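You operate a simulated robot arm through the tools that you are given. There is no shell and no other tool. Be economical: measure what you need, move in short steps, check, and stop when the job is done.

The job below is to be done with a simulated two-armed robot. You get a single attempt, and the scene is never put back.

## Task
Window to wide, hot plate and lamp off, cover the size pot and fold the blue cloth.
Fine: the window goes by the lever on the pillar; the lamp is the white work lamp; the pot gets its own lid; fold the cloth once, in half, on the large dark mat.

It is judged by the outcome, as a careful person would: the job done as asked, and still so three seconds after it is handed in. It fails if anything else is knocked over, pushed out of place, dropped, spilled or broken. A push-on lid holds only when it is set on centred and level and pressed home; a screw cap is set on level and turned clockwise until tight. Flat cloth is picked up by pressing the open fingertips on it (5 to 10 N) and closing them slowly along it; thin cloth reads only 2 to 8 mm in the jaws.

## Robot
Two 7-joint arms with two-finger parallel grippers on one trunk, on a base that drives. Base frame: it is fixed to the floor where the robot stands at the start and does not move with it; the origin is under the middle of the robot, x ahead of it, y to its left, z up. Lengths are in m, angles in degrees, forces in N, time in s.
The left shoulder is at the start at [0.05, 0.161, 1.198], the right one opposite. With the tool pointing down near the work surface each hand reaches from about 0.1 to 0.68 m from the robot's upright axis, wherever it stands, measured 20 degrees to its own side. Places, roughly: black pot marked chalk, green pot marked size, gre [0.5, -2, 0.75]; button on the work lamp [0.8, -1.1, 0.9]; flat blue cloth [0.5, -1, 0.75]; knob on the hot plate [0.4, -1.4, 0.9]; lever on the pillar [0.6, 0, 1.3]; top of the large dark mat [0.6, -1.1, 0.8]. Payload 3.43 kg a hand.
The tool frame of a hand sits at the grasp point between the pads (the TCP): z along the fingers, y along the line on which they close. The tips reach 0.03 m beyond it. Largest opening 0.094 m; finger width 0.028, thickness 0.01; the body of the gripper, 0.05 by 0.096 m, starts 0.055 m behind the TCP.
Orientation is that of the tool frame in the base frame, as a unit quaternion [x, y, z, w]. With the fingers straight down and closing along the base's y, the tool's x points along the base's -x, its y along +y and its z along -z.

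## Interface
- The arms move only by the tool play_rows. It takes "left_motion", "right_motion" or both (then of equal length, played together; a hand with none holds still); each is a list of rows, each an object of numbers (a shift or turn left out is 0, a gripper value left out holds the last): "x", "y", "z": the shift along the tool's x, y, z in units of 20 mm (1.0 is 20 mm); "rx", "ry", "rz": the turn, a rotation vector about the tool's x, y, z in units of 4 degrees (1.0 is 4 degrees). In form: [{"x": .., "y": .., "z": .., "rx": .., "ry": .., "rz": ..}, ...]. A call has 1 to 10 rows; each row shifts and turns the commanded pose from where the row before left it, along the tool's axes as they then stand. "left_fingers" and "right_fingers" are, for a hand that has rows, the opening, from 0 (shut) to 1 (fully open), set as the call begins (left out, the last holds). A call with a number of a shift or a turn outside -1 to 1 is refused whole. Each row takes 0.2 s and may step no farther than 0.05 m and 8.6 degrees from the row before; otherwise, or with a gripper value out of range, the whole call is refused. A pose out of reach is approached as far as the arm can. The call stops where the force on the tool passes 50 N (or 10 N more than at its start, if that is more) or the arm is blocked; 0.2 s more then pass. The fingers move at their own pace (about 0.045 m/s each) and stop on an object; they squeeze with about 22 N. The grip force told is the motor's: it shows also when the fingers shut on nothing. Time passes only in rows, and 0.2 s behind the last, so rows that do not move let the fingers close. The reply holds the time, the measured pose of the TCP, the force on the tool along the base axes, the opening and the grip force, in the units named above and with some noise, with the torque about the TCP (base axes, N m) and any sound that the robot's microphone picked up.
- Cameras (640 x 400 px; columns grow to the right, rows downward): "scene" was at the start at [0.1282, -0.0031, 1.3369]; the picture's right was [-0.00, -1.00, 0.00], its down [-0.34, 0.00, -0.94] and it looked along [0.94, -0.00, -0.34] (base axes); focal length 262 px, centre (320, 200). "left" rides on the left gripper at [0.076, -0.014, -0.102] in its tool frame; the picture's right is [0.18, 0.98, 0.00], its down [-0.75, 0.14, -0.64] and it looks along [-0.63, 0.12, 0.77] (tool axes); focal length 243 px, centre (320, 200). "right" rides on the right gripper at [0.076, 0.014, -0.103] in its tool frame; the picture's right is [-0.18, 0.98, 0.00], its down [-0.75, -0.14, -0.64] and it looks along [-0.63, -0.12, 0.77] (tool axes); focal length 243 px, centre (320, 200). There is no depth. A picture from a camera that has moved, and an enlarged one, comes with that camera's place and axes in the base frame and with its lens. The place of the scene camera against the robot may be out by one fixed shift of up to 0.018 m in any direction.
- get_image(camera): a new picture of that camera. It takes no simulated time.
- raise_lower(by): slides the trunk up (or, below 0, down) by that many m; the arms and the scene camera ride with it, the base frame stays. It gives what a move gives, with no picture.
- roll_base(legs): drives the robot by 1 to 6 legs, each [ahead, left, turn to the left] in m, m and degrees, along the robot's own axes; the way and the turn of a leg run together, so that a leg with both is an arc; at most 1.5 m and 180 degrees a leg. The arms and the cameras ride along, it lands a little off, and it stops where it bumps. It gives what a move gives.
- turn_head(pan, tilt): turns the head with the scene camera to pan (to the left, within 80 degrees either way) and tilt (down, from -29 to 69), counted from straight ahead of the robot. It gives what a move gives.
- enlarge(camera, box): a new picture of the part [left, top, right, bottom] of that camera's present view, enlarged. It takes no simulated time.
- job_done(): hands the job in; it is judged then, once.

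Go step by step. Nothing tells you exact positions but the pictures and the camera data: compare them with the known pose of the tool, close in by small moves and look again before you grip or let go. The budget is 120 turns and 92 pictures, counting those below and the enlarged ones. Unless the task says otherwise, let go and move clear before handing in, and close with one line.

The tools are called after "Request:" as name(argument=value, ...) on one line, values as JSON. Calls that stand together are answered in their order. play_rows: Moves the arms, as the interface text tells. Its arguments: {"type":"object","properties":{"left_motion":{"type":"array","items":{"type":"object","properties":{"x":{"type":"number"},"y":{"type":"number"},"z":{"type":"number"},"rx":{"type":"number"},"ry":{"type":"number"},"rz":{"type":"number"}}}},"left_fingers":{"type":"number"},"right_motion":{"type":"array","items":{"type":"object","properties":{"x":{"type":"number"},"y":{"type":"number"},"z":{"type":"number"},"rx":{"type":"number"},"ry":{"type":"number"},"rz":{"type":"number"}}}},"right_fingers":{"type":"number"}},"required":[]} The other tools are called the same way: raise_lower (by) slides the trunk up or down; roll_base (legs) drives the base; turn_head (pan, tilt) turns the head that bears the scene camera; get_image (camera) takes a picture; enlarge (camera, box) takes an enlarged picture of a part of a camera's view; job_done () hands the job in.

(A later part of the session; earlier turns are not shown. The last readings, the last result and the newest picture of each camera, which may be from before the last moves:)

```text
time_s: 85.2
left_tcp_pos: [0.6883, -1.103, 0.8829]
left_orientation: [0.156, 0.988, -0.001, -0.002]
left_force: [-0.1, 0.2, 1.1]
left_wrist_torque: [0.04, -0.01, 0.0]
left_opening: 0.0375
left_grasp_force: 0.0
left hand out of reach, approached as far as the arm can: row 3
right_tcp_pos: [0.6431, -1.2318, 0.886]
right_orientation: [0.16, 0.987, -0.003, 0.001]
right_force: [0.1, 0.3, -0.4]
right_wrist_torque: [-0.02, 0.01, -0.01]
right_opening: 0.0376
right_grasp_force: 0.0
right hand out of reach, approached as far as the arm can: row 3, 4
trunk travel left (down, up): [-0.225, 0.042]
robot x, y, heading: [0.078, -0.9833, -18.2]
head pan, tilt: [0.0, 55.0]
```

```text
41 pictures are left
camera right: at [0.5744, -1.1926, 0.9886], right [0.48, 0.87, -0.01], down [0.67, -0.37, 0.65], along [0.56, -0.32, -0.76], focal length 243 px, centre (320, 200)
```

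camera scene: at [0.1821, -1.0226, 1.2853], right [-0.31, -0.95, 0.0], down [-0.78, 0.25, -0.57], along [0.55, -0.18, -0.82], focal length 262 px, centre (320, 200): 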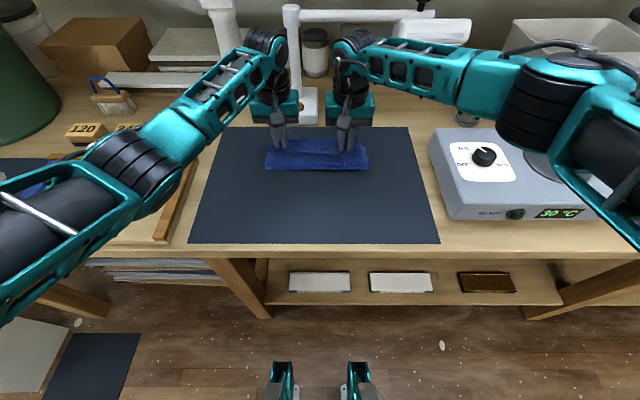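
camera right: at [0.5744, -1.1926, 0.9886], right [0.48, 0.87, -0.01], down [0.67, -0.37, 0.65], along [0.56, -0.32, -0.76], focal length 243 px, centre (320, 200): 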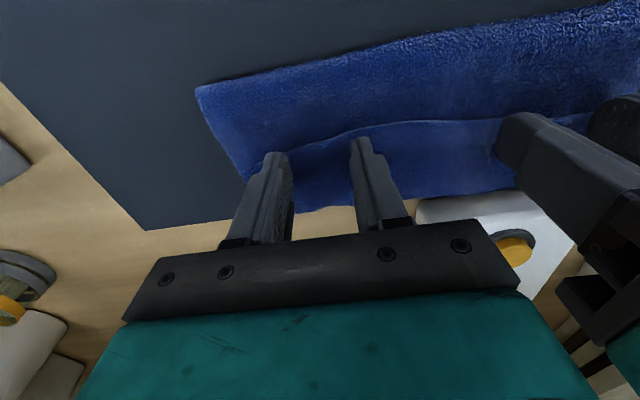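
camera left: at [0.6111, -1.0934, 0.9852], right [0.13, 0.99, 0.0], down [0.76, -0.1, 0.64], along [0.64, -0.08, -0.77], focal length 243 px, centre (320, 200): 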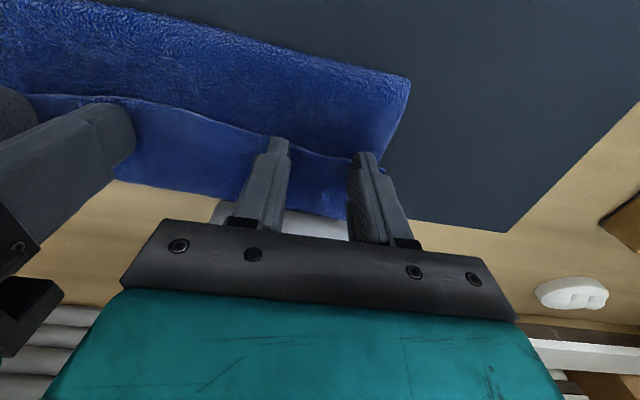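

The arms are at their reach limit here and the cloth is near the lamp's base. I'll press lightly on the strip and draw it back towards me a few centimetres.

Request:
play_rows(left_motion=[{"z": 0.3}, {"z": 0.1}, {}], right_motion=[{"z": 0.4}, {"z": 0.1}, {}])

Request:
play_rows(left_motion=[{"x": 0.5}, {"x": 0.6}, {"x": 0.6}, {"x": 0.6}, {"x": 0.6}, {"x": 0.6}], right_motion=[{"x": 0.5}, {"x": 0.6}, {"x": 0.6}, {"x": 0.6}, {"x": 0.6}, {"x": 0.6}])

Request:
enlarge(camera="scene", box=[240, 110, 400, 210])

```text
time_s: 86.0
left_tcp_pos: [0.6873, -1.103, 0.8779]
left_orientation: [0.157, 0.988, 0.0, 0.002]
left_force: [1.1, 2.7, 14.8]
left_wrist_torque: [0.0, -0.1, 0.01]
left_opening: 0.0373
left_grasp_force: 0.1
right_tcp_pos: [0.643, -1.2314, 0.8787]
right_orientation: [0.161, 0.987, -0.003, 0.004]
right_force: [3.6, -1.3, 11.6]
right_wrist_torque: [0.03, -0.17, 0.02]
right_opening: 0.0373
right_grasp_force: 0.0
trunk travel left (down, up): [-0.225, 0.042]
robot x, y, heading: [0.083, -0.9866, -18.0]
head pan, tilt: [0.0, 55.0]
```

```text
time_s: 87.2
left_tcp_pos: [0.6833, -1.1165, 0.8781]
left_orientation: [0.156, 0.988, -0.003, 0.011]
left_force: [-4.5, 2.3, 16.8]
left_wrist_torque: [0.02, 0.01, -0.05]
left_opening: 0.0371
left_grasp_force: 0.1
left hand out of reach, approached as far as the arm can: row 1, 2, 3, 4, 5
right_tcp_pos: [0.5925, -1.2111, 0.8787]
right_orientation: [0.16, 0.987, -0.002, 0.005]
right_force: [-1.7, 0.5, 11.4]
right_wrist_torque: [0.04, -0.04, -0.03]
right_opening: 0.0366
right_grasp_force: 0.1
trunk travel left (down, up): [-0.225, 0.042]
robot x, y, heading: [0.0825, -0.9886, -18.0]
head pan, tilt: [0.0, 55.0]
stopped in row 5 (left hand): the force on the tool passed its limit at 51 N (the readings are from after the stop); the commanded pose is now the measured one
```

```text
4.00 times, centred on (320, 160) of scene
camera zoom: at [0.1799, -1.0218, 1.2849], right [-0.31, -0.95, 0.0], down [-0.78, 0.25, -0.58], along [0.55, -0.18, -0.82], focal length 1050 px, centre (320, 360)
```

zoom: 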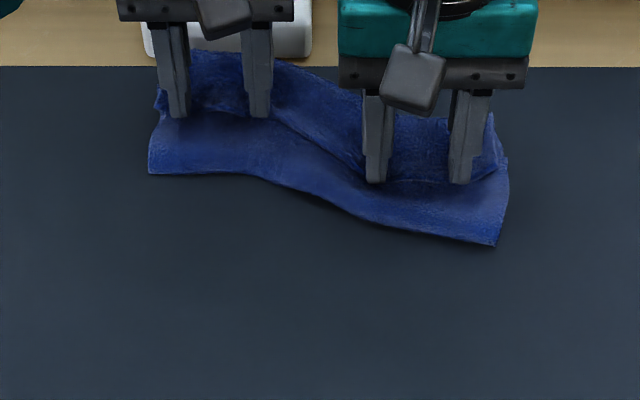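

The right side followed nicely, while the left arm was at its limit and stuck. I'll lift the left, bring it back 3 cm, press again and drag its side back.

Request:
play_rows(left_motion=[{"z": -1}, {"x": 1, "y": 0.3}, {"x": 0.5}, {"z": 0.9}, {}])

```text
time_s: 88.4
left_tcp_pos: [0.6808, -1.1186, 0.8775]
left_orientation: [0.156, 0.988, -0.003, 0.015]
left_force: [3.4, 0.3, 28.2]
left_wrist_torque: [-0.19, -0.05, 0.07]
left_opening: 0.0376
left_grasp_force: 0.0
left hand out of reach, approached as far as the arm can: row 1, 2, 3, 4
right_tcp_pos: [0.5922, -1.2126, 0.879]
right_orientation: [0.16, 0.987, -0.003, 0.005]
right_force: [4.2, 2.5, 13.6]
right_wrist_torque: [0.02, -0.2, 0.02]
right_opening: 0.0366
right_grasp_force: 0.0
trunk travel left (down, up): [-0.225, 0.042]
robot x, y, heading: [0.0839, -0.9848, -18.2]
head pan, tilt: [0.0, 55.0]
```

The left arm seems locked at a limit, so I'll use the trunk to lift both hands off the cloth.

Request:
raise_lower(by=0.04)

Request:
play_rows(left_motion=[{"z": -1}, {"z": -1}, {"z": -1}])

Request:
get_image(camera="scene")

```text
time_s: 89.2
left_tcp_pos: [0.679, -1.1178, 0.9094]
left_orientation: [0.157, 0.988, 0.0, 0.007]
left_force: [0.1, -0.1, -0.7]
left_wrist_torque: [-0.02, 0.02, -0.02]
left_opening: 0.0377
left_grasp_force: 0.1
right_tcp_pos: [0.5924, -1.2116, 0.9149]
right_orientation: [0.159, 0.987, -0.002, 0.0]
right_force: [0.0, -0.7, 0.0]
right_wrist_torque: [0.0, -0.02, -0.01]
right_opening: 0.0376
right_grasp_force: 0.0
trunk travel left (down, up): [-0.265, 0.002]
robot x, y, heading: [0.0777, -0.9854, -18.1]
head pan, tilt: [0.0, 55.0]
```

```text
time_s: 90.0
left_tcp_pos: [0.6892, -1.1245, 0.9696]
left_orientation: [0.157, 0.988, -0.001, 0.006]
left_force: [-0.5, 0.5, 0.0]
left_wrist_torque: [0.01, -0.01, 0.0]
left_opening: 0.0378
left_grasp_force: 0.1
left hand out of reach, approached as far as the arm can: row 1, 2, 3
right_tcp_pos: [0.5925, -1.2121, 0.9155]
right_orientation: [0.16, 0.987, -0.003, 0.001]
right_force: [-0.6, -0.5, 0.3]
right_wrist_torque: [0.0, -0.03, -0.01]
right_opening: 0.0375
right_grasp_force: 0.0
trunk travel left (down, up): [-0.265, 0.002]
robot x, y, heading: [0.0806, -0.9853, -18.3]
head pan, tilt: [0.0, 55.0]
```

```text
39 pictures are left
camera scene: at [0.1827, -1.0226, 1.325], right [-0.31, -0.95, 0.0], down [-0.78, 0.25, -0.57], along [0.55, -0.18, -0.82], focal length 262 px, centre (320, 200)
```

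scene: 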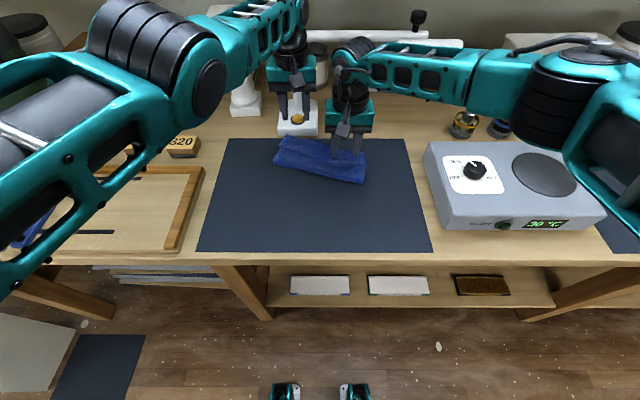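

The left arm is nearly straight but free now. I'll bring it back towards me and up.

Request:
play_rows(left_motion=[{"x": 1}, {"x": 1}, {"x": 1}, {"x": 1}])

```text
time_s: 91.0
left_tcp_pos: [0.6813, -1.1347, 0.9629]
left_orientation: [0.156, 0.988, 0.0, 0.007]
left_force: [0.2, 0.6, -0.4]
left_wrist_torque: [0.0, 0.02, -0.01]
left_opening: 0.0376
left_grasp_force: 0.0
left hand out of reach, approached as far as the arm can: row 1, 2, 3, 4
right_tcp_pos: [0.5926, -1.2134, 0.9146]
right_orientation: [0.16, 0.987, -0.003, 0.002]
right_force: [0.1, -0.3, 1.0]
right_wrist_torque: [0.0, 0.0, -0.03]
right_opening: 0.0376
right_grasp_force: 0.1
trunk travel left (down, up): [-0.265, 0.002]
robot x, y, heading: [0.0789, -0.988, -18.2]
head pan, tilt: [0.0, 55.0]
```

A joint seems to be at its limit; I'll try moving the hand out to the left.

Request:
play_rows(left_motion=[{"y": 1}, {"y": 1}, {"y": 1}, {"y": 1}, {"y": 1}])

```text
time_s: 92.2
left_tcp_pos: [0.7317, -1.0509, 0.9609]
left_orientation: [0.156, 0.988, -0.001, 0.006]
left_force: [-0.2, 0.6, 0.2]
left_wrist_torque: [0.0, -0.02, 0.0]
left_opening: 0.0377
left_grasp_force: 0.0
left hand out of reach, approached as far as the arm can: row 1, 2, 3, 4, 5
right_tcp_pos: [0.5922, -1.2118, 0.9145]
right_orientation: [0.16, 0.987, -0.002, 0.001]
right_force: [-0.7, -0.9, 0.9]
right_wrist_torque: [0.02, 0.01, 0.0]
right_opening: 0.0375
right_grasp_force: 0.1
trunk travel left (down, up): [-0.265, 0.002]
robot x, y, heading: [0.0792, -0.9892, -18.2]
head pan, tilt: [0.0, 55.0]
```

The arm seems stretched straight. I'll try tilting the hand while commanding it inward to break the elbow loose.

Request:
play_rows(left_motion=[{"x": 1, "z": -1}, {"x": 1, "z": -1}, {"x": 1, "z": -1}, {"x": 1, "z": -1}, {"x": 1}, {"x": 1}, {"x": 1}, {"x": 1}])

Request:
get_image(camera="scene")

```text
time_s: 94.0
left_tcp_pos: [0.7298, -1.0665, 1.0321]
left_orientation: [0.156, 0.988, 0.0, 0.007]
left_force: [-0.1, 0.2, 0.3]
left_wrist_torque: [-0.02, -0.02, 0.02]
left_opening: 0.0375
left_grasp_force: 0.1
left hand out of reach, approached as far as the arm can: row 1, 2, 3, 4, 5, 6, 7, 8
right_tcp_pos: [0.5926, -1.2116, 0.9155]
right_orientation: [0.161, 0.987, -0.002, 0.002]
right_force: [-0.5, -0.1, -0.8]
right_wrist_torque: [0.01, 0.07, -0.01]
right_opening: 0.0377
right_grasp_force: 0.1
trunk travel left (down, up): [-0.265, 0.002]
robot x, y, heading: [0.0801, -0.9803, -17.9]
head pan, tilt: [0.0, 55.0]
```

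```text
38 pictures are left
camera scene: at [0.1828, -1.0226, 1.325], right [-0.31, -0.95, 0.0], down [-0.78, 0.25, -0.57], along [0.55, -0.18, -0.82], focal length 262 px, centre (320, 200)
```

scene: 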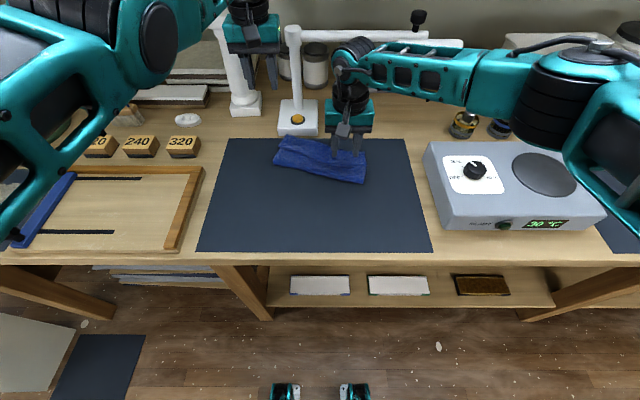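

The left hand is near the white column, so I'll raise it first, then back the base off to recover the arm in free space.

Request:
play_rows(left_motion=[{"z": -1}, {"z": -1}, {"z": -1}, {"z": -1}], right_motion=[{"z": -1}, {"z": -1}, {"z": -1}, {"z": -1}])

Request:
roll_base(legs=[[-0.15, 0, 0]])

Request:
play_rows(left_motion=[{"x": 1, "y": 1}, {"x": 1, "y": 1}, {"x": 1, "y": 1}, {"x": 1, "y": 1}, {"x": 1, "y": 1}, {"x": 1, "y": 1}])

```text
time_s: 95.0
left_tcp_pos: [0.7282, -1.064, 1.1119]
left_orientation: [0.156, 0.988, -0.001, 0.006]
left_force: [-0.7, -0.5, 0.1]
left_wrist_torque: [0.0, 0.02, -0.01]
left_opening: 0.0377
left_grasp_force: 0.1
left hand out of reach, approached as far as the arm can: row 4
right_tcp_pos: [0.5933, -1.2124, 0.9963]
right_orientation: [0.16, 0.987, -0.003, 0.001]
right_force: [-0.9, -0.4, -0.2]
right_wrist_torque: [-0.01, -0.01, 0.02]
right_opening: 0.0377
right_grasp_force: 0.0
trunk travel left (down, up): [-0.265, 0.002]
robot x, y, heading: [0.0804, -0.9857, -17.9]
head pan, tilt: [0.0, 55.0]
```

```text
time_s: 96.4
left_tcp_pos: [0.5862, -1.0196, 1.1132]
left_orientation: [0.155, 0.988, -0.002, 0.008]
left_force: [-0.4, 0.6, 0.0]
left_wrist_torque: [-0.03, -0.01, 0.0]
left_opening: 0.0376
left_grasp_force: 0.1
right_tcp_pos: [0.4521, -1.1669, 0.997]
right_orientation: [0.159, 0.987, -0.003, 0.003]
right_force: [-0.5, 1.0, 0.0]
right_wrist_torque: [0.03, -0.02, 0.02]
right_opening: 0.0378
right_grasp_force: 0.1
trunk travel left (down, up): [-0.265, 0.002]
robot x, y, heading: [-0.0605, -0.9373, -18.1]
head pan, tilt: [0.0, 55.0]
```

```text
time_s: 97.8
left_tcp_pos: [0.6276, -0.9133, 1.1248]
left_orientation: [0.156, 0.988, -0.001, 0.006]
left_force: [-0.1, -0.5, 0.0]
left_wrist_torque: [-0.01, 0.0, -0.02]
left_opening: 0.0377
left_grasp_force: 0.0
left hand out of reach, approached as far as the arm can: row 1, 2, 3, 4, 5, 6
right_tcp_pos: [0.4538, -1.1649, 0.9957]
right_orientation: [0.159, 0.987, -0.002, 0.001]
right_force: [0.3, -0.3, -0.2]
right_wrist_torque: [-0.01, 0.0, -0.03]
right_opening: 0.0373
right_grasp_force: 0.1
trunk travel left (down, up): [-0.265, 0.002]
robot x, y, heading: [-0.059, -0.9361, -17.9]
head pan, tilt: [0.0, 55.0]
```

The hand slides sideways but not inward, which looks like an elbow singularity. I'll try a pitch turn to bend it.

Request:
play_rows(left_motion=[{"ry": -1}, {"ry": -1}, {"ry": -1}, {"ry": -1}, {"ry": -1}])

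Request:
play_rows(left_motion=[{"x": 1}, {"x": 1}, {"x": 1}, {"x": 1}])

Request:
get_image(camera="scene")

```text
time_s: 99.0
left_tcp_pos: [0.6912, -0.935, 1.1325]
left_orientation: [0.153, 0.972, -0.027, 0.178]
left_force: [-0.9, 0.7, -0.6]
left_wrist_torque: [0.0, 0.03, 0.0]
left_opening: 0.0375
left_grasp_force: 0.1
left hand out of reach, approached as far as the arm can: row 1, 2, 3, 4, 5
right_tcp_pos: [0.4532, -1.1655, 0.9967]
right_orientation: [0.159, 0.987, -0.003, 0.002]
right_force: [0.6, 0.2, 0.8]
right_wrist_torque: [-0.04, 0.0, 0.01]
right_opening: 0.0376
right_grasp_force: 0.0
trunk travel left (down, up): [-0.265, 0.002]
robot x, y, heading: [-0.0604, -0.9421, -18.0]
head pan, tilt: [0.0, 55.0]
```

```text
time_s: 100.0
left_tcp_pos: [0.6915, -0.9346, 1.1249]
left_orientation: [0.153, 0.972, -0.028, 0.178]
left_force: [-0.4, -0.3, -0.4]
left_wrist_torque: [-0.03, -0.01, 0.0]
left_opening: 0.0377
left_grasp_force: 0.1
left hand out of reach, approached as far as the arm can: row 1, 2, 3, 4
right_tcp_pos: [0.4526, -1.1657, 0.9966]
right_orientation: [0.16, 0.987, -0.003, 0.001]
right_force: [0.2, -0.1, 0.5]
right_wrist_torque: [0.01, 0.02, -0.01]
right_opening: 0.0377
right_grasp_force: 0.1
trunk travel left (down, up): [-0.265, 0.002]
robot x, y, heading: [-0.0591, -0.9428, -18.0]
head pan, tilt: [0.0, 55.0]
```

```text
37 pictures are left
camera scene: at [0.0429, -0.977, 1.325], right [-0.31, -0.95, 0.0], down [-0.78, 0.25, -0.57], along [0.55, -0.18, -0.82], focal length 262 px, centre (320, 200)
```

scene: 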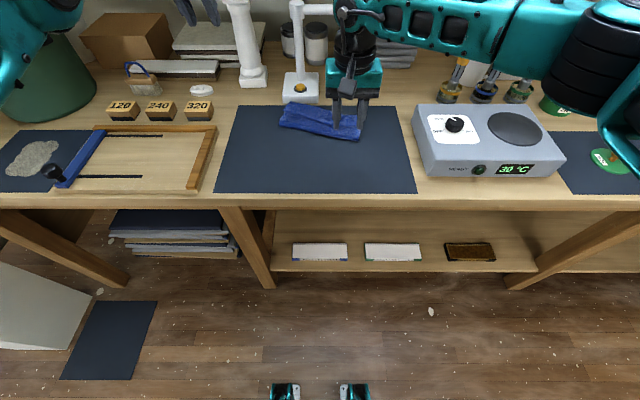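

The wrist still won't come inward. I'll look at the left arm's posture.

Request:
turn_head(pan=45, tilt=30)

Request:
get_image(camera="scene")

```text
time_s: 101.1
left_tcp_pos: [0.691, -0.9352, 1.1244]
left_orientation: [0.152, 0.972, -0.028, 0.179]
left_force: [-0.1, -0.3, 0.3]
left_wrist_torque: [0.01, -0.01, 0.0]
left_opening: 0.0373
left_grasp_force: 0.1
right_tcp_pos: [0.4517, -1.1661, 0.9971]
right_orientation: [0.16, 0.987, -0.002, 0.001]
right_force: [0.0, 0.4, 0.2]
right_wrist_torque: [-0.01, -0.04, -0.01]
right_opening: 0.0377
right_grasp_force: 0.1
trunk travel left (down, up): [-0.265, 0.002]
robot x, y, heading: [-0.0602, -0.9408, -18.1]
head pan, tilt: [45.0, 30.0]
```

```text
36 pictures are left
camera scene: at [0.0549, -0.9138, 1.361], right [0.45, -0.89, 0.0], down [-0.45, -0.23, -0.87], along [0.77, 0.39, -0.5], focal length 262 px, centre (320, 200)
```

scene: 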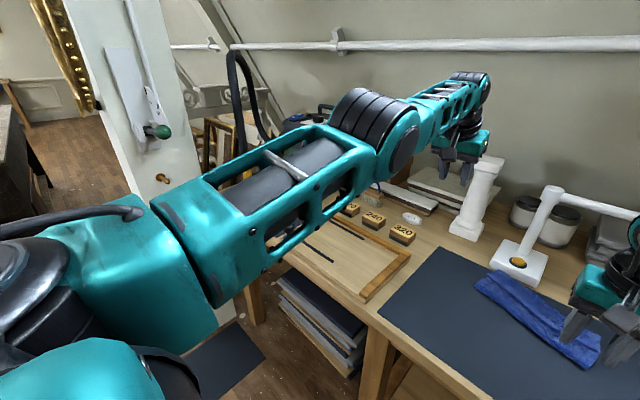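

The arm is nearly straight. Moving it sideways towards the centre should bend the elbow the right way, so I'll try that with some inward motion.

Request:
play_rows(left_motion=[{"y": -1}, {"y": -1}, {"y": -1}, {"y": -1}, {"x": 0.7, "y": -0.7}, {"x": 0.7, "y": -0.7}, {"x": 0.7}, {"x": 0.7}])

```text
time_s: 102.9
left_tcp_pos: [0.6483, -1.0421, 1.1096]
left_orientation: [0.154, 0.971, -0.027, 0.178]
left_force: [0.0, -0.6, 0.5]
left_wrist_torque: [0.02, -0.02, -0.01]
left_opening: 0.0375
left_grasp_force: 0.0
left hand out of reach, approached as far as the arm can: row 4, 5, 6, 7, 8
right_tcp_pos: [0.4518, -1.1685, 0.9945]
right_orientation: [0.16, 0.987, -0.002, 0.002]
right_force: [-1.1, 0.1, -1.0]
right_wrist_torque: [-0.01, 0.0, 0.02]
right_opening: 0.0378
right_grasp_force: 0.0
trunk travel left (down, up): [-0.265, 0.002]
robot x, y, heading: [-0.0598, -0.9417, -18.1]
head pan, tilt: [45.0, 30.0]
```

The first rows did bend it. I'll slide out left again, come back along a chord, then immediately pull inward while the elbow is bent.

Request:
play_rows(left_motion=[{"y": 1}, {"y": 1}, {"y": 1}, {"y": 1}, {"y": 1}, {"y": 1}, {"y": 1}, {"y": 1}])

Request:
play_rows(left_motion=[{"y": -1}, {"y": -1}, {"y": -1}, {"x": 0.3}, {"x": 0.5}, {"x": 0.7}, {"x": 1}, {"x": 1}, {"x": 1}])

```text
time_s: 104.7
left_tcp_pos: [0.7053, -0.8918, 1.1106]
left_orientation: [0.153, 0.971, -0.028, 0.179]
left_force: [0.7, 0.9, 0.4]
left_wrist_torque: [0.01, -0.02, 0.01]
left_opening: 0.0375
left_grasp_force: 0.0
left hand out of reach, approached as far as the arm can: row 1, 3
right_tcp_pos: [0.4541, -1.1675, 0.9959]
right_orientation: [0.16, 0.987, -0.002, 0.001]
right_force: [0.8, 0.2, 0.2]
right_wrist_torque: [0.05, 0.01, 0.0]
right_opening: 0.0376
right_grasp_force: 0.0
trunk travel left (down, up): [-0.265, 0.002]
robot x, y, heading: [-0.0612, -0.94, -18.0]
head pan, tilt: [45.0, 30.0]
```

```text
time_s: 106.7
left_tcp_pos: [0.6071, -0.9236, 1.0779]
left_orientation: [0.153, 0.972, -0.029, 0.178]
left_force: [0.3, 0.0, 0.4]
left_wrist_torque: [0.02, 0.0, 0.02]
left_opening: 0.0375
left_grasp_force: 0.1
right_tcp_pos: [0.4535, -1.1662, 0.995]
right_orientation: [0.16, 0.987, -0.003, 0.0]
right_force: [0.7, -0.2, -0.2]
right_wrist_torque: [0.01, 0.02, 0.03]
right_opening: 0.0375
right_grasp_force: 0.0
trunk travel left (down, up): [-0.265, 0.002]
robot x, y, heading: [-0.0573, -0.94, -18.1]
head pan, tilt: [45.0, 30.0]
```

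The arm is free again. I'll bring it back to a relaxed posture, return the base, and look at the cloth.

Request:
play_rows(left_motion=[{"x": 1}, {"x": 1}, {"x": 1}, {"x": 1}, {"x": 0.6, "ry": 1}, {"x": 0.6, "ry": 1}, {"x": 0.6, "ry": 1}, {"ry": 1}, {"ry": 1}])

Request:
roll_base(legs=[[0.16, 0, 0]])

Request:
turn_head(pan=0, tilt=55)

Request:
get_image(camera="scene")

Request:
get_image(camera="right")

```text
time_s: 108.7
left_tcp_pos: [0.5025, -0.8901, 1.0381]
left_orientation: [0.156, 0.988, -0.001, 0.006]
left_force: [0.7, 0.0, 0.8]
left_wrist_torque: [-0.02, 0.0, 0.04]
left_opening: 0.0376
left_grasp_force: 0.1
right_tcp_pos: [0.4531, -1.1673, 0.9949]
right_orientation: [0.16, 0.987, -0.003, 0.0]
right_force: [-1.4, 0.2, -0.3]
right_wrist_torque: [-0.01, -0.01, 0.02]
right_opening: 0.0376
right_grasp_force: 0.0
trunk travel left (down, up): [-0.265, 0.002]
robot x, y, heading: [-0.0575, -0.94, -17.9]
head pan, tilt: [45.0, 30.0]
```

```text
time_s: 110.2
left_tcp_pos: [0.6571, -0.9378, 1.0383]
left_orientation: [0.154, 0.988, -0.002, 0.007]
left_force: [-0.9, -0.9, -0.2]
left_wrist_torque: [-0.03, 0.02, 0.0]
left_opening: 0.0375
left_grasp_force: 0.0
right_tcp_pos: [0.6066, -1.2145, 0.9942]
right_orientation: [0.158, 0.987, -0.003, 0.001]
right_force: [0.4, 0.6, -0.3]
right_wrist_torque: [-0.01, 0.01, -0.01]
right_opening: 0.0374
right_grasp_force: 0.0
trunk travel left (down, up): [-0.265, 0.002]
robot x, y, heading: [0.0968, -0.9884, -17.5]
head pan, tilt: [45.0, 30.0]
```

```text
time_s: 111.3
left_tcp_pos: [0.657, -0.9369, 1.039]
left_orientation: [0.154, 0.988, -0.001, 0.007]
left_force: [0.1, 0.0, -0.4]
left_wrist_torque: [-0.01, 0.0, 0.02]
left_opening: 0.0376
left_grasp_force: 0.0
right_tcp_pos: [0.6057, -1.2143, 0.9956]
right_orientation: [0.157, 0.988, -0.003, 0.001]
right_force: [0.7, -0.3, 0.1]
right_wrist_torque: [0.0, 0.0, 0.02]
right_opening: 0.0378
right_grasp_force: 0.1
trunk travel left (down, up): [-0.265, 0.002]
robot x, y, heading: [0.0978, -0.9894, -18.1]
head pan, tilt: [0.0, 55.0]
```

```text
35 pictures are left
camera scene: at [0.1958, -1.0258, 1.3251], right [-0.3, -0.95, 0.0], down [-0.78, 0.25, -0.57], along [0.55, -0.17, -0.82], focal length 262 px, centre (320, 200)
```

scene: 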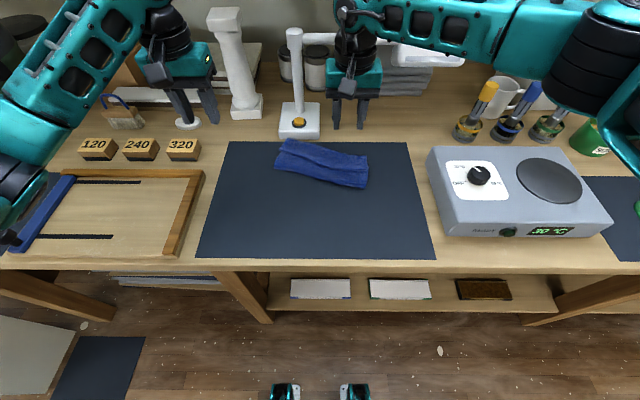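

```text
34 pictures are left
camera right: at [0.5378, -1.1761, 1.0986], right [0.48, 0.88, 0.0], down [0.67, -0.37, 0.65], along [0.56, -0.31, -0.76], focal length 243 px, centre (320, 200)
```

right: 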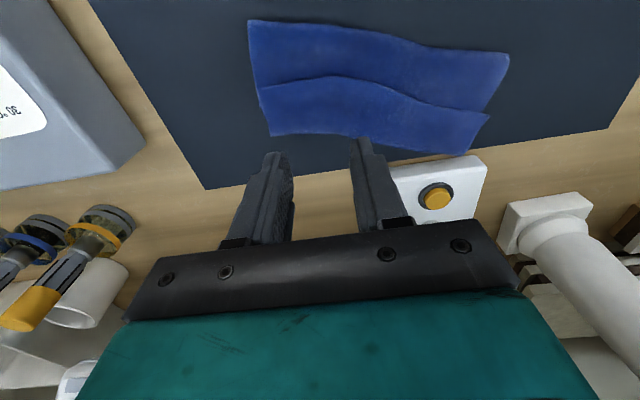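

The cloth is tidy, just skewed, with its left side farther off. I'll move the left hand over its top layer, raise the right, lower the trunk for better reach, then drag the left side back.

Request:
play_rows(left_motion=[{"y": -1}, {"y": -1}, {"y": -1}, {"y": -1}, {"y": -1, "x": -0.5}, {"y": -1, "x": -0.5}, {"y": -1, "x": -0.5}, {"y": -0.6, "x": -0.5}], right_motion=[{"z": -1}, {"z": -1}, {"z": -1}, {"z": -1}, {"x": 1}, {"x": 0.5}, {}, {}], left_fingers=0.4)

Request:
raise_lower(by=-0.11)

Request:
get_image(camera="left")

```text
time_s: 113.1
left_tcp_pos: [0.6496, -1.0943, 1.039]
left_orientation: [0.154, 0.988, 0.0, 0.007]
left_force: [0.3, -0.8, -0.3]
left_wrist_torque: [-0.02, 0.02, 0.01]
left_opening: 0.0375
left_grasp_force: 0.1
right_tcp_pos: [0.5774, -1.2032, 1.0758]
right_orientation: [0.158, 0.987, -0.003, 0.001]
right_force: [1.2, 0.9, 0.3]
right_wrist_torque: [0.01, 0.01, -0.02]
right_opening: 0.0376
right_grasp_force: 0.0
trunk travel left (down, up): [-0.265, 0.002]
robot x, y, heading: [0.0912, -0.9888, -17.5]
head pan, tilt: [0.0, 55.0]
```

```text
time_s: 114.5
left_tcp_pos: [0.6479, -1.0948, 0.9287]
left_orientation: [0.153, 0.988, -0.001, 0.007]
left_force: [-0.3, -0.3, -0.3]
left_wrist_torque: [0.02, 0.02, -0.03]
left_opening: 0.0377
left_grasp_force: 0.1
right_tcp_pos: [0.5778, -1.2037, 0.9653]
right_orientation: [0.158, 0.987, -0.003, 0.002]
right_force: [-0.7, -0.3, -0.3]
right_wrist_torque: [0.0, 0.0, -0.01]
right_opening: 0.0375
right_grasp_force: 0.2
trunk travel left (down, up): [-0.155, 0.112]
robot x, y, heading: [0.0936, -0.9889, -17.6]
head pan, tilt: [0.0, 55.0]
```

```text
33 pictures are left
camera left: at [0.5692, -1.0843, 1.0308], right [0.12, 0.99, 0.0], down [0.75, -0.09, 0.65], along [0.65, -0.08, -0.76], focal length 243 px, centre (320, 200)
```

left: 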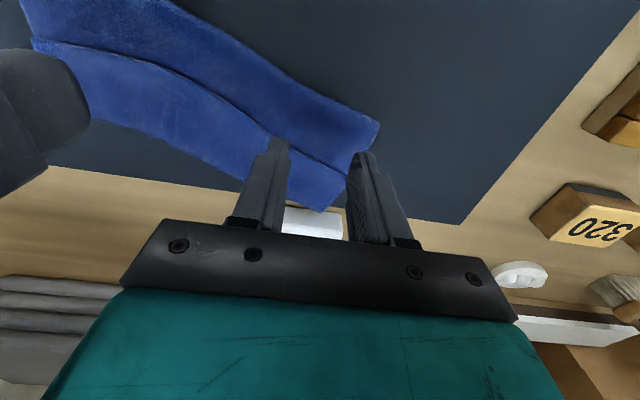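

The left hand is over the top layer between crease and edge. I'll press down gently.

Request:
play_rows(left_motion=[{"z": 1}, {"z": 1}, {"z": 0.45}, {"z": 0.25}, {}])

```text
time_s: 115.7
left_tcp_pos: [0.6482, -1.0935, 0.8767]
left_orientation: [0.153, 0.988, -0.002, 0.008]
left_force: [1.4, 2.4, 9.6]
left_wrist_torque: [0.0, -0.03, -0.01]
left_opening: 0.0373
left_grasp_force: 0.1
right_tcp_pos: [0.5778, -1.2029, 0.9659]
right_orientation: [0.158, 0.988, -0.003, 0.003]
right_force: [0.0, 0.3, -0.2]
right_wrist_torque: [-0.02, 0.02, -0.02]
right_opening: 0.0377
right_grasp_force: 0.0
trunk travel left (down, up): [-0.155, 0.112]
robot x, y, heading: [0.0936, -0.991, -17.6]
head pan, tilt: [0.0, 55.0]
```

Contact at about 10 N. Now I'll drag back 7 cm.

Request:
play_rows(left_motion=[{"x": 0.5}, {"x": 0.6}, {"x": 0.6}, {"x": 0.6}, {"x": 0.6}, {"x": 0.6}])

Request:
play_rows(left_motion=[{"z": -1}, {"z": -1}, {"z": -1}])

Request:
get_image(camera="left")

Request:
get_image(camera="right")

```text
time_s: 117.1
left_tcp_pos: [0.5825, -1.0741, 0.8751]
left_orientation: [0.154, 0.988, -0.001, 0.009]
left_force: [5.7, -0.7, 19.3]
left_wrist_torque: [-0.04, -0.16, 0.06]
left_opening: 0.0373
left_grasp_force: 0.0
right_tcp_pos: [0.5773, -1.2026, 0.9663]
right_orientation: [0.157, 0.988, -0.003, 0.002]
right_force: [0.5, 0.2, 0.7]
right_wrist_torque: [0.02, 0.01, 0.03]
right_opening: 0.0374
right_grasp_force: 0.1
trunk travel left (down, up): [-0.155, 0.112]
robot x, y, heading: [0.0945, -0.9876, -17.3]
head pan, tilt: [0.0, 55.0]
```

```text
time_s: 117.9
left_tcp_pos: [0.5805, -1.0741, 0.9324]
left_orientation: [0.152, 0.988, -0.001, 0.006]
left_force: [-0.1, 0.2, 0.7]
left_wrist_torque: [-0.03, 0.01, -0.03]
left_opening: 0.0374
left_grasp_force: 0.1
right_tcp_pos: [0.5776, -1.2026, 0.9645]
right_orientation: [0.158, 0.987, -0.002, 0.001]
right_force: [0.3, 0.3, -0.3]
right_wrist_torque: [-0.03, 0.0, -0.03]
right_opening: 0.0377
right_grasp_force: 0.0
trunk travel left (down, up): [-0.155, 0.112]
robot x, y, heading: [0.0924, -0.9924, -17.3]
head pan, tilt: [0.0, 55.0]
```

```text
32 pictures are left
camera left: at [0.5017, -1.0637, 1.0347], right [0.12, 0.99, 0.0], down [0.75, -0.09, 0.65], along [0.65, -0.08, -0.76], focal length 243 px, centre (320, 200)
```

left: 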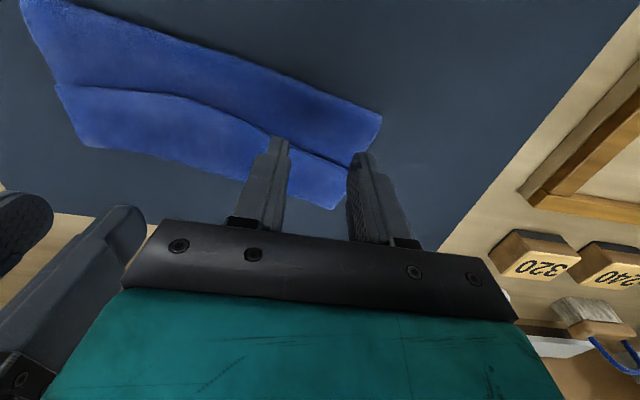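

```text
31 pictures are left
camera right: at [0.5092, -1.166, 1.0681], right [0.48, 0.88, 0.0], down [0.67, -0.37, 0.65], along [0.56, -0.31, -0.76], focal length 243 px, centre (320, 200)
```

right: 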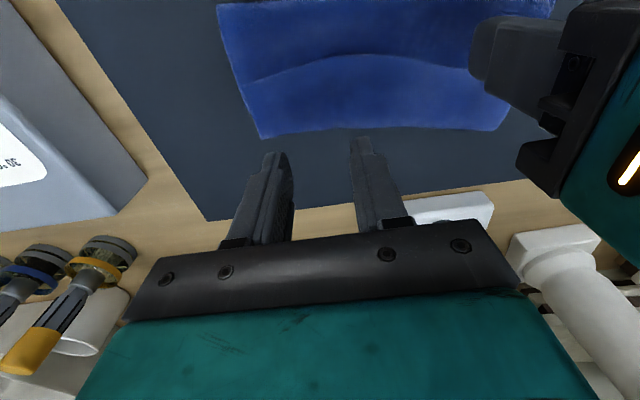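

The cloth drags as one piece and now lies well within reach. I'll place both hands over the turned-back strip, about 2 cm behind its edge.

Request:
play_rows(left_motion=[{"x": -0.7, "y": -0.2}, {"x": -0.7, "y": -0.15}, {"x": -0.7}, {}, {"z": 1}, {"z": 1}, {"z": 0.5}, {}], right_motion=[{"x": 0.4, "y": -0.6}, {"x": 0.4, "y": -0.6}, {"z": 0.8}, {"z": 0.8}, {"z": 1}, {"z": 1}, {"z": 0.5}, {}])

Request:
play_rows(left_motion=[{"z": 0.15}, {}], right_motion=[{"z": 0.15}, {}])

Request:
enlarge(camera="scene", box=[230, 110, 410, 230])

```text
time_s: 119.7
left_tcp_pos: [0.6201, -1.0936, 0.8859]
left_orientation: [0.153, 0.988, -0.001, 0.006]
left_force: [0.1, 0.8, 0.6]
left_wrist_torque: [0.03, 0.0, 0.02]
left_opening: 0.0375
left_grasp_force: 0.1
right_tcp_pos: [0.5562, -1.2208, 0.8827]
right_orientation: [0.158, 0.987, -0.003, 0.002]
right_force: [0.3, 0.0, 1.6]
right_wrist_torque: [0.03, 0.01, -0.01]
right_opening: 0.0377
right_grasp_force: 0.0
trunk travel left (down, up): [-0.155, 0.112]
robot x, y, heading: [0.0916, -0.9886, -17.7]
head pan, tilt: [0.0, 55.0]
```

```text
time_s: 120.3
left_tcp_pos: [0.6201, -1.0942, 0.8831]
left_orientation: [0.154, 0.988, -0.001, 0.008]
left_force: [0.0, 0.8, 2.1]
left_wrist_torque: [-0.01, 0.03, -0.02]
left_opening: 0.0377
left_grasp_force: 0.0
right_tcp_pos: [0.5556, -1.2213, 0.8812]
right_orientation: [0.158, 0.987, -0.003, 0.002]
right_force: [0.7, -0.2, 3.0]
right_wrist_torque: [0.02, -0.03, 0.01]
right_opening: 0.0374
right_grasp_force: 0.0
trunk travel left (down, up): [-0.155, 0.112]
robot x, y, heading: [0.0934, -0.9897, -17.5]
head pan, tilt: [0.0, 55.0]
```

```text
3.33 times, centred on (320, 170) of scene
camera zoom: at [0.1955, -1.0257, 1.2151], right [-0.3, -0.95, 0.0], down [-0.78, 0.25, -0.57], along [0.55, -0.17, -0.82], focal length 875 px, centre (320, 300)
```

zoom: 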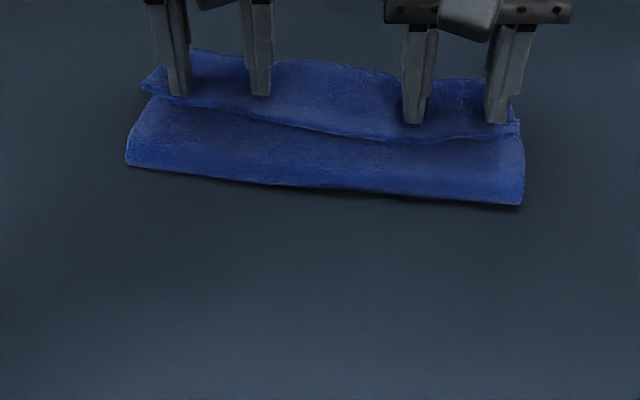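

Fingertips are on the strip at 2 to 3 N. I'll press a touch more and close slowly.

Request:
play_rows(left_motion=[{"z": 0.12}, {}], right_motion=[{"z": 0.1}, {}], left_fingers=0.33, right_fingers=0.33)

Request:
play_rows(left_motion=[{}, {}], right_motion=[{}, {}], left_fingers=0.22, right_fingers=0.22)

Request:
play_rows(left_motion=[{}, {}], right_motion=[{}, {}], left_fingers=0.12, right_fingers=0.12)

Request:
play_rows(left_motion=[{}, {}, {}], right_motion=[{}, {}, {}], left_fingers=0, right_fingers=0)

Request:
play_rows(left_motion=[{"z": -0.5}, {"z": -0.7}, {"z": -0.7}, {}], right_motion=[{"z": -0.5}, {"z": -0.7}, {"z": -0.7}, {}])

Request:
enlarge(camera="scene", box=[230, 90, 410, 210])

```text
time_s: 120.9
left_tcp_pos: [0.6202, -1.0941, 0.881]
left_orientation: [0.154, 0.988, -0.001, 0.008]
left_force: [-0.2, -0.6, 3.8]
left_wrist_torque: [-0.01, 0.03, -0.01]
left_opening: 0.0309
left_grasp_force: 0.0
right_tcp_pos: [0.5546, -1.2218, 0.8803]
right_orientation: [0.157, 0.988, -0.002, 0.002]
right_force: [-0.6, 1.8, 6.1]
right_wrist_torque: [0.07, 0.0, -0.02]
right_opening: 0.0313
right_grasp_force: 0.2
trunk travel left (down, up): [-0.155, 0.112]
robot x, y, heading: [0.0909, -0.9879, -17.6]
head pan, tilt: [0.0, 55.0]
```

```text
time_s: 121.5
left_tcp_pos: [0.6193, -1.0937, 0.8799]
left_orientation: [0.154, 0.988, -0.001, 0.008]
left_force: [-0.2, -1.2, 5.5]
left_wrist_torque: [-0.07, 0.01, -0.01]
left_opening: 0.0216
left_grasp_force: 0.8
right_tcp_pos: [0.5551, -1.2217, 0.8796]
right_orientation: [0.157, 0.988, -0.003, 0.003]
right_force: [2.1, 1.8, 5.5]
right_wrist_torque: [0.08, 0.0, -0.03]
right_opening: 0.0216
right_grasp_force: 0.7
trunk travel left (down, up): [-0.155, 0.112]
robot x, y, heading: [0.0936, -0.9925, -17.9]
head pan, tilt: [0.0, 55.0]
```

```text
time_s: 122.1
left_tcp_pos: [0.6207, -1.0929, 0.8807]
left_orientation: [0.155, 0.988, -0.001, 0.007]
left_force: [-1.2, -3.0, 5.3]
left_wrist_torque: [-0.08, 0.08, 0.06]
left_opening: 0.0115
left_grasp_force: 2.8
right_tcp_pos: [0.5551, -1.2214, 0.8801]
right_orientation: [0.157, 0.988, -0.002, 0.002]
right_force: [1.8, 3.5, 6.7]
right_wrist_torque: [0.13, -0.03, -0.03]
right_opening: 0.0128
right_grasp_force: 8.3
trunk travel left (down, up): [-0.155, 0.112]
robot x, y, heading: [0.0986, -0.9876, -17.6]
head pan, tilt: [0.0, 55.0]
```

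```text
time_s: 122.9
left_tcp_pos: [0.6201, -1.0922, 0.8804]
left_orientation: [0.155, 0.988, -0.001, 0.007]
left_force: [-2.3, -5.5, 5.7]
left_wrist_torque: [-0.19, 0.11, 0.09]
left_opening: 0.0048
left_grasp_force: 22.1
right_tcp_pos: [0.5549, -1.2217, 0.8799]
right_orientation: [0.157, 0.988, -0.002, 0.002]
right_force: [3.3, 7.3, 8.2]
right_wrist_torque: [0.22, -0.09, -0.06]
right_opening: 0.0103
right_grasp_force: 21.9
trunk travel left (down, up): [-0.155, 0.112]
robot x, y, heading: [0.0911, -0.9901, -17.8]
head pan, tilt: [0.0, 55.0]
```

```text
time_s: 123.9
left_tcp_pos: [0.6202, -1.0922, 0.9172]
left_orientation: [0.153, 0.988, 0.0, 0.007]
left_force: [-2.3, -5.2, -0.6]
left_wrist_torque: [-0.18, 0.11, 0.02]
left_opening: 0.004
left_grasp_force: 21.5
right_tcp_pos: [0.5538, -1.2207, 0.9167]
right_orientation: [0.157, 0.988, -0.003, 0.002]
right_force: [1.7, 5.8, -0.3]
right_wrist_torque: [0.18, -0.1, 0.01]
right_opening: 0.0102
right_grasp_force: 21.7
trunk travel left (down, up): [-0.155, 0.112]
robot x, y, heading: [0.0956, -0.9923, -17.7]
head pan, tilt: [0.0, 55.0]
```

```text
3.33 times, centred on (320, 150) of scene
camera zoom: at [0.1958, -1.0258, 1.215], right [-0.3, -0.95, 0.0], down [-0.78, 0.25, -0.57], along [0.55, -0.17, -0.82], focal length 875 px, centre (320, 367)
```

zoom: 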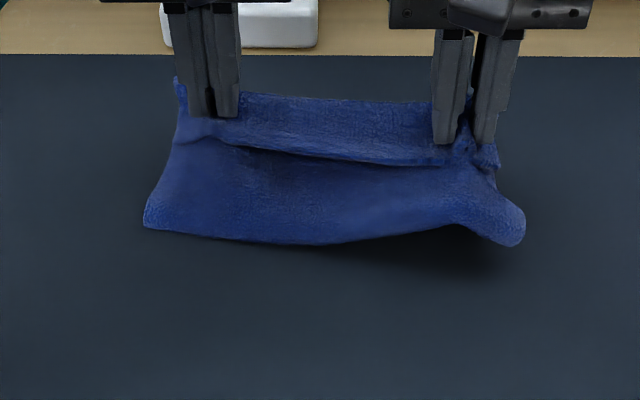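

Both hands hold the strip. I'll lift the cloth to hang and see what the right hand has caught.

Request:
play_rows(left_motion=[{"z": -1, "x": 0.2}, {"z": -1, "x": 0.2}, {"z": -1, "x": 0.2}, {"z": -1, "x": 0.2}, {"z": -1, "x": 0.2}, {"z": -1}, {"z": -1}, {"z": -1}, {"z": -1}, {}], right_motion=[{"z": -1, "x": 0.2}, {"z": -1, "x": 0.2}, {"z": -1, "x": 0.2}, {"z": -1, "x": 0.2}, {"z": -1, "x": 0.2}, {"z": -1}, {"z": -1}, {"z": -1}, {"z": -1}, {}])

Request:
get_image(camera="scene")

Request:
get_image(camera="right")

```text
time_s: 126.1
left_tcp_pos: [0.5977, -1.0847, 1.0974]
left_orientation: [0.154, 0.988, -0.001, 0.007]
left_force: [-2.3, -4.8, 0.0]
left_wrist_torque: [-0.15, 0.05, 0.03]
left_opening: 0.0043
left_grasp_force: 21.8
right_tcp_pos: [0.5354, -1.215, 1.0991]
right_orientation: [0.158, 0.987, -0.002, 0.001]
right_force: [2.4, 5.7, 0.3]
right_wrist_torque: [0.17, -0.09, 0.01]
right_opening: 0.01
right_grasp_force: 21.6
trunk travel left (down, up): [-0.155, 0.112]
robot x, y, heading: [0.094, -0.9854, -17.6]
head pan, tilt: [0.0, 55.0]
```

```text
28 pictures are left
camera scene: at [0.1959, -1.0259, 1.215], right [-0.3, -0.95, 0.0], down [-0.78, 0.25, -0.57], along [0.55, -0.17, -0.82], focal length 262 px, centre (320, 200)
```

scene: 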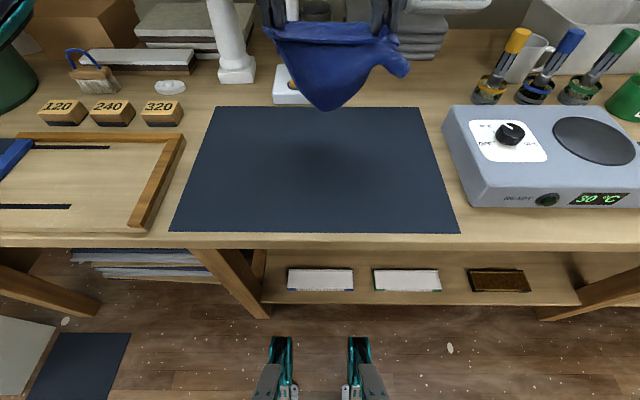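

```text
27 pictures are left
camera right: at [0.4664, -1.178, 1.2006], right [0.48, 0.88, 0.0], down [0.67, -0.37, 0.65], along [0.56, -0.31, -0.76], focal length 243 px, centre (320, 200)
```

right: 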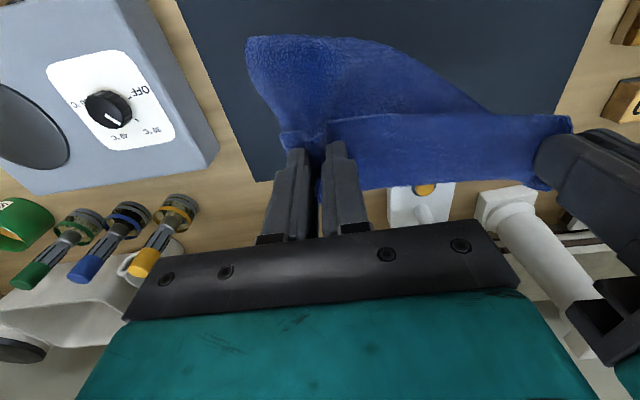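

The right hand caught both layers, the left only the front edge. I'll lay it back down: right straight down at the back, left carried towards me, and then peel it open.

Request:
play_rows(left_motion=[{"x": -0.75, "z": 0.4}, {"x": -0.75, "z": 0.4}, {"x": -0.75, "z": 0.4}, {"x": -0.5, "z": 0.4}, {"x": 0.9, "z": 0.95}, {"x": 0.9, "z": 0.95}, {"x": 0.9, "z": 0.95}, {"x": 0.9, "z": 0.95}, {"x": 0.9, "z": 0.95}], right_motion=[{"x": -0.75, "z": 0.4}, {"x": -0.75, "z": 0.4}, {"x": -0.75, "z": 0.4}, {"x": -0.75, "z": 0.4}, {"z": 1}, {"z": 1}, {"z": 1}, {"z": 1}, {"z": 1}])

Request:
play_rows(left_motion=[{"x": 0.9, "z": 0.9}, {"x": 0.9, "z": 0.9}, {"x": 0.9, "z": 0.5}, {"x": 0.5, "z": 0.3}], right_motion=[{"z": 1}, {"z": 1}, {"z": 1}, {"z": 0.7}])

Request:
get_image(camera="scene")

```text
time_s: 128.1
left_tcp_pos: [0.5664, -1.0772, 0.9699]
left_orientation: [0.154, 0.988, -0.007, 0.01]
left_force: [6.1, -26.2, -1.2]
left_wrist_torque: [-0.79, -0.19, -0.05]
left_opening: 0.0051
left_grasp_force: 22.3
right_tcp_pos: [0.593, -1.2285, 0.9645]
right_orientation: [0.154, 0.988, 0.001, 0.0]
right_force: [-5.8, 26.3, 1.0]
right_wrist_torque: [0.78, 0.14, 0.29]
right_opening: 0.011
right_grasp_force: 21.5
trunk travel left (down, up): [-0.155, 0.112]
robot x, y, heading: [0.0955, -0.9911, -17.7]
head pan, tilt: [0.0, 55.0]
```

```text
time_s: 129.1
left_tcp_pos: [0.5075, -1.0594, 0.9168]
left_orientation: [0.154, 0.988, -0.006, 0.01]
left_force: [11.5, -27.3, -4.1]
left_wrist_torque: [-0.84, -0.3, -0.24]
left_opening: 0.0053
left_grasp_force: 21.6
right_tcp_pos: [0.5936, -1.2307, 0.8906]
right_orientation: [0.154, 0.988, 0.003, -0.001]
right_force: [-11.6, 26.2, 6.7]
right_wrist_torque: [0.93, 0.4, -0.23]
right_opening: 0.008
right_grasp_force: 21.8
trunk travel left (down, up): [-0.155, 0.112]
robot x, y, heading: [0.0949, -0.9868, -17.8]
head pan, tilt: [0.0, 55.0]
```

```text
26 pictures are left
camera scene: at [0.1955, -1.0258, 1.2152], right [-0.3, -0.95, 0.0], down [-0.78, 0.25, -0.57], along [0.55, -0.17, -0.82], focal length 262 px, centre (320, 200)
```

scene: 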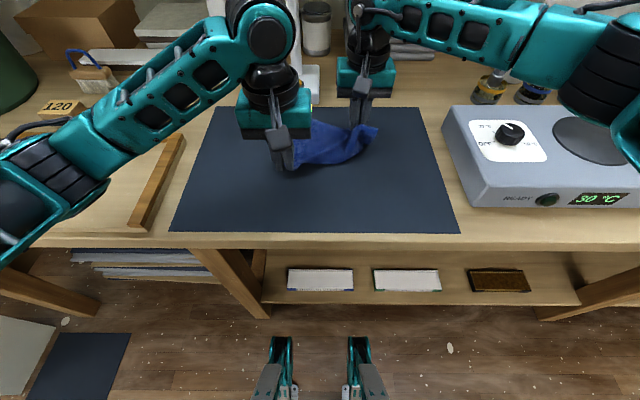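

The cloth is taut between the hands and the right bunch is at the mat. I'll release the right hand and lift it clear, then raise the left hand to let the front edge peel open.

Request:
play_rows(right_motion=[{}, {}, {"z": -1}, {"z": -1}, {"z": -1}, {"z": -1, "x": 0.5}, {"z": -1, "y": -1}, {"y": -1}], right_fingers=0.5)

Request:
play_rows(left_motion=[{"z": -1}, {"z": -1}, {"z": -1}, {"z": -1}, {"z": -1}, {"z": -1}, {"z": -0.5}, {}, {}])

Request:
get_image(camera="scene")

```text
time_s: 130.9
left_tcp_pos: [0.5071, -1.0585, 0.916]
left_orientation: [0.154, 0.988, -0.001, 0.007]
left_force: [-0.1, -0.2, 0.3]
left_wrist_torque: [-0.01, -0.01, 0.04]
left_opening: 0.0034
left_grasp_force: 22.3
right_tcp_pos: [0.5709, -1.2682, 0.99]
right_orientation: [0.158, 0.987, -0.002, 0.001]
right_force: [-0.1, -0.1, 0.5]
right_wrist_torque: [0.0, -0.03, -0.04]
right_opening: 0.0471
right_grasp_force: 0.1
trunk travel left (down, up): [-0.155, 0.112]
robot x, y, heading: [0.0942, -0.9875, -17.7]
head pan, tilt: [0.0, 55.0]
```

```text
time_s: 132.9
left_tcp_pos: [0.5046, -1.056, 1.0463]
left_orientation: [0.154, 0.988, -0.001, 0.007]
left_force: [0.1, 0.4, -0.1]
left_wrist_torque: [0.02, 0.01, 0.03]
left_opening: 0.0031
left_grasp_force: 22.2
right_tcp_pos: [0.5722, -1.2693, 0.9896]
right_orientation: [0.157, 0.988, -0.004, 0.001]
right_force: [-1.1, 0.3, 0.3]
right_wrist_torque: [0.0, 0.0, 0.03]
right_opening: 0.0471
right_grasp_force: 0.0
trunk travel left (down, up): [-0.155, 0.112]
robot x, y, heading: [0.0947, -0.9867, -17.7]
head pan, tilt: [0.0, 55.0]
```

```text
25 pictures are left
camera scene: at [0.1958, -1.0258, 1.215], right [-0.3, -0.95, 0.0], down [-0.78, 0.25, -0.57], along [0.55, -0.17, -0.82], focal length 262 px, centre (320, 200)
```

scene: 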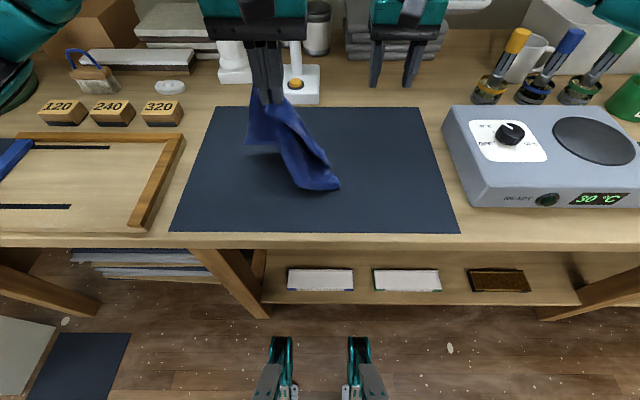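

The cloth now hangs from its front-left corner with the rest trailing on the mat. I'll look closer.

Request:
enlarge(camera="scene", box=[210, 80, 370, 200])

Request:
get_image(camera="right")

```text
3.33 times, centred on (290, 140) of scene
camera zoom: at [0.1958, -1.0258, 1.215], right [-0.3, -0.95, 0.0], down [-0.78, 0.25, -0.57], along [0.55, -0.17, -0.82], focal length 875 px, centre (420, 400)
```

zoom: 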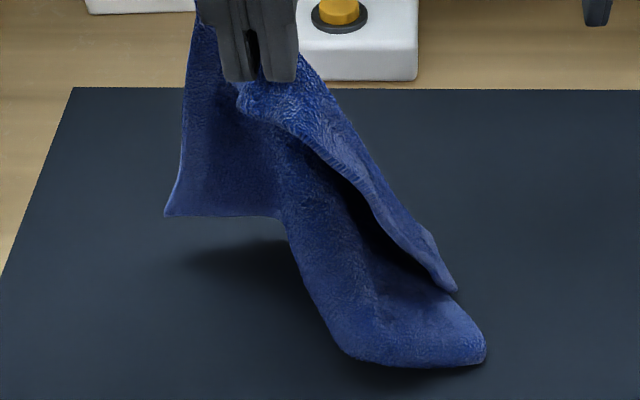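

```text
23 pictures are left
camera right: at [0.5031, -1.2309, 1.0929], right [0.48, 0.88, 0.0], down [0.67, -0.37, 0.65], along [0.56, -0.31, -0.76], focal length 243 px, centre (320, 200)
```

right: 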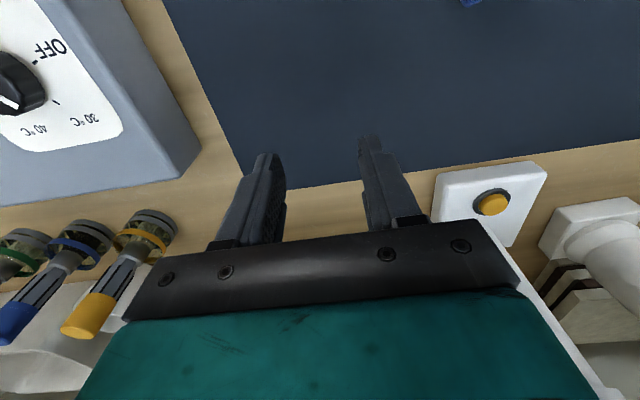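

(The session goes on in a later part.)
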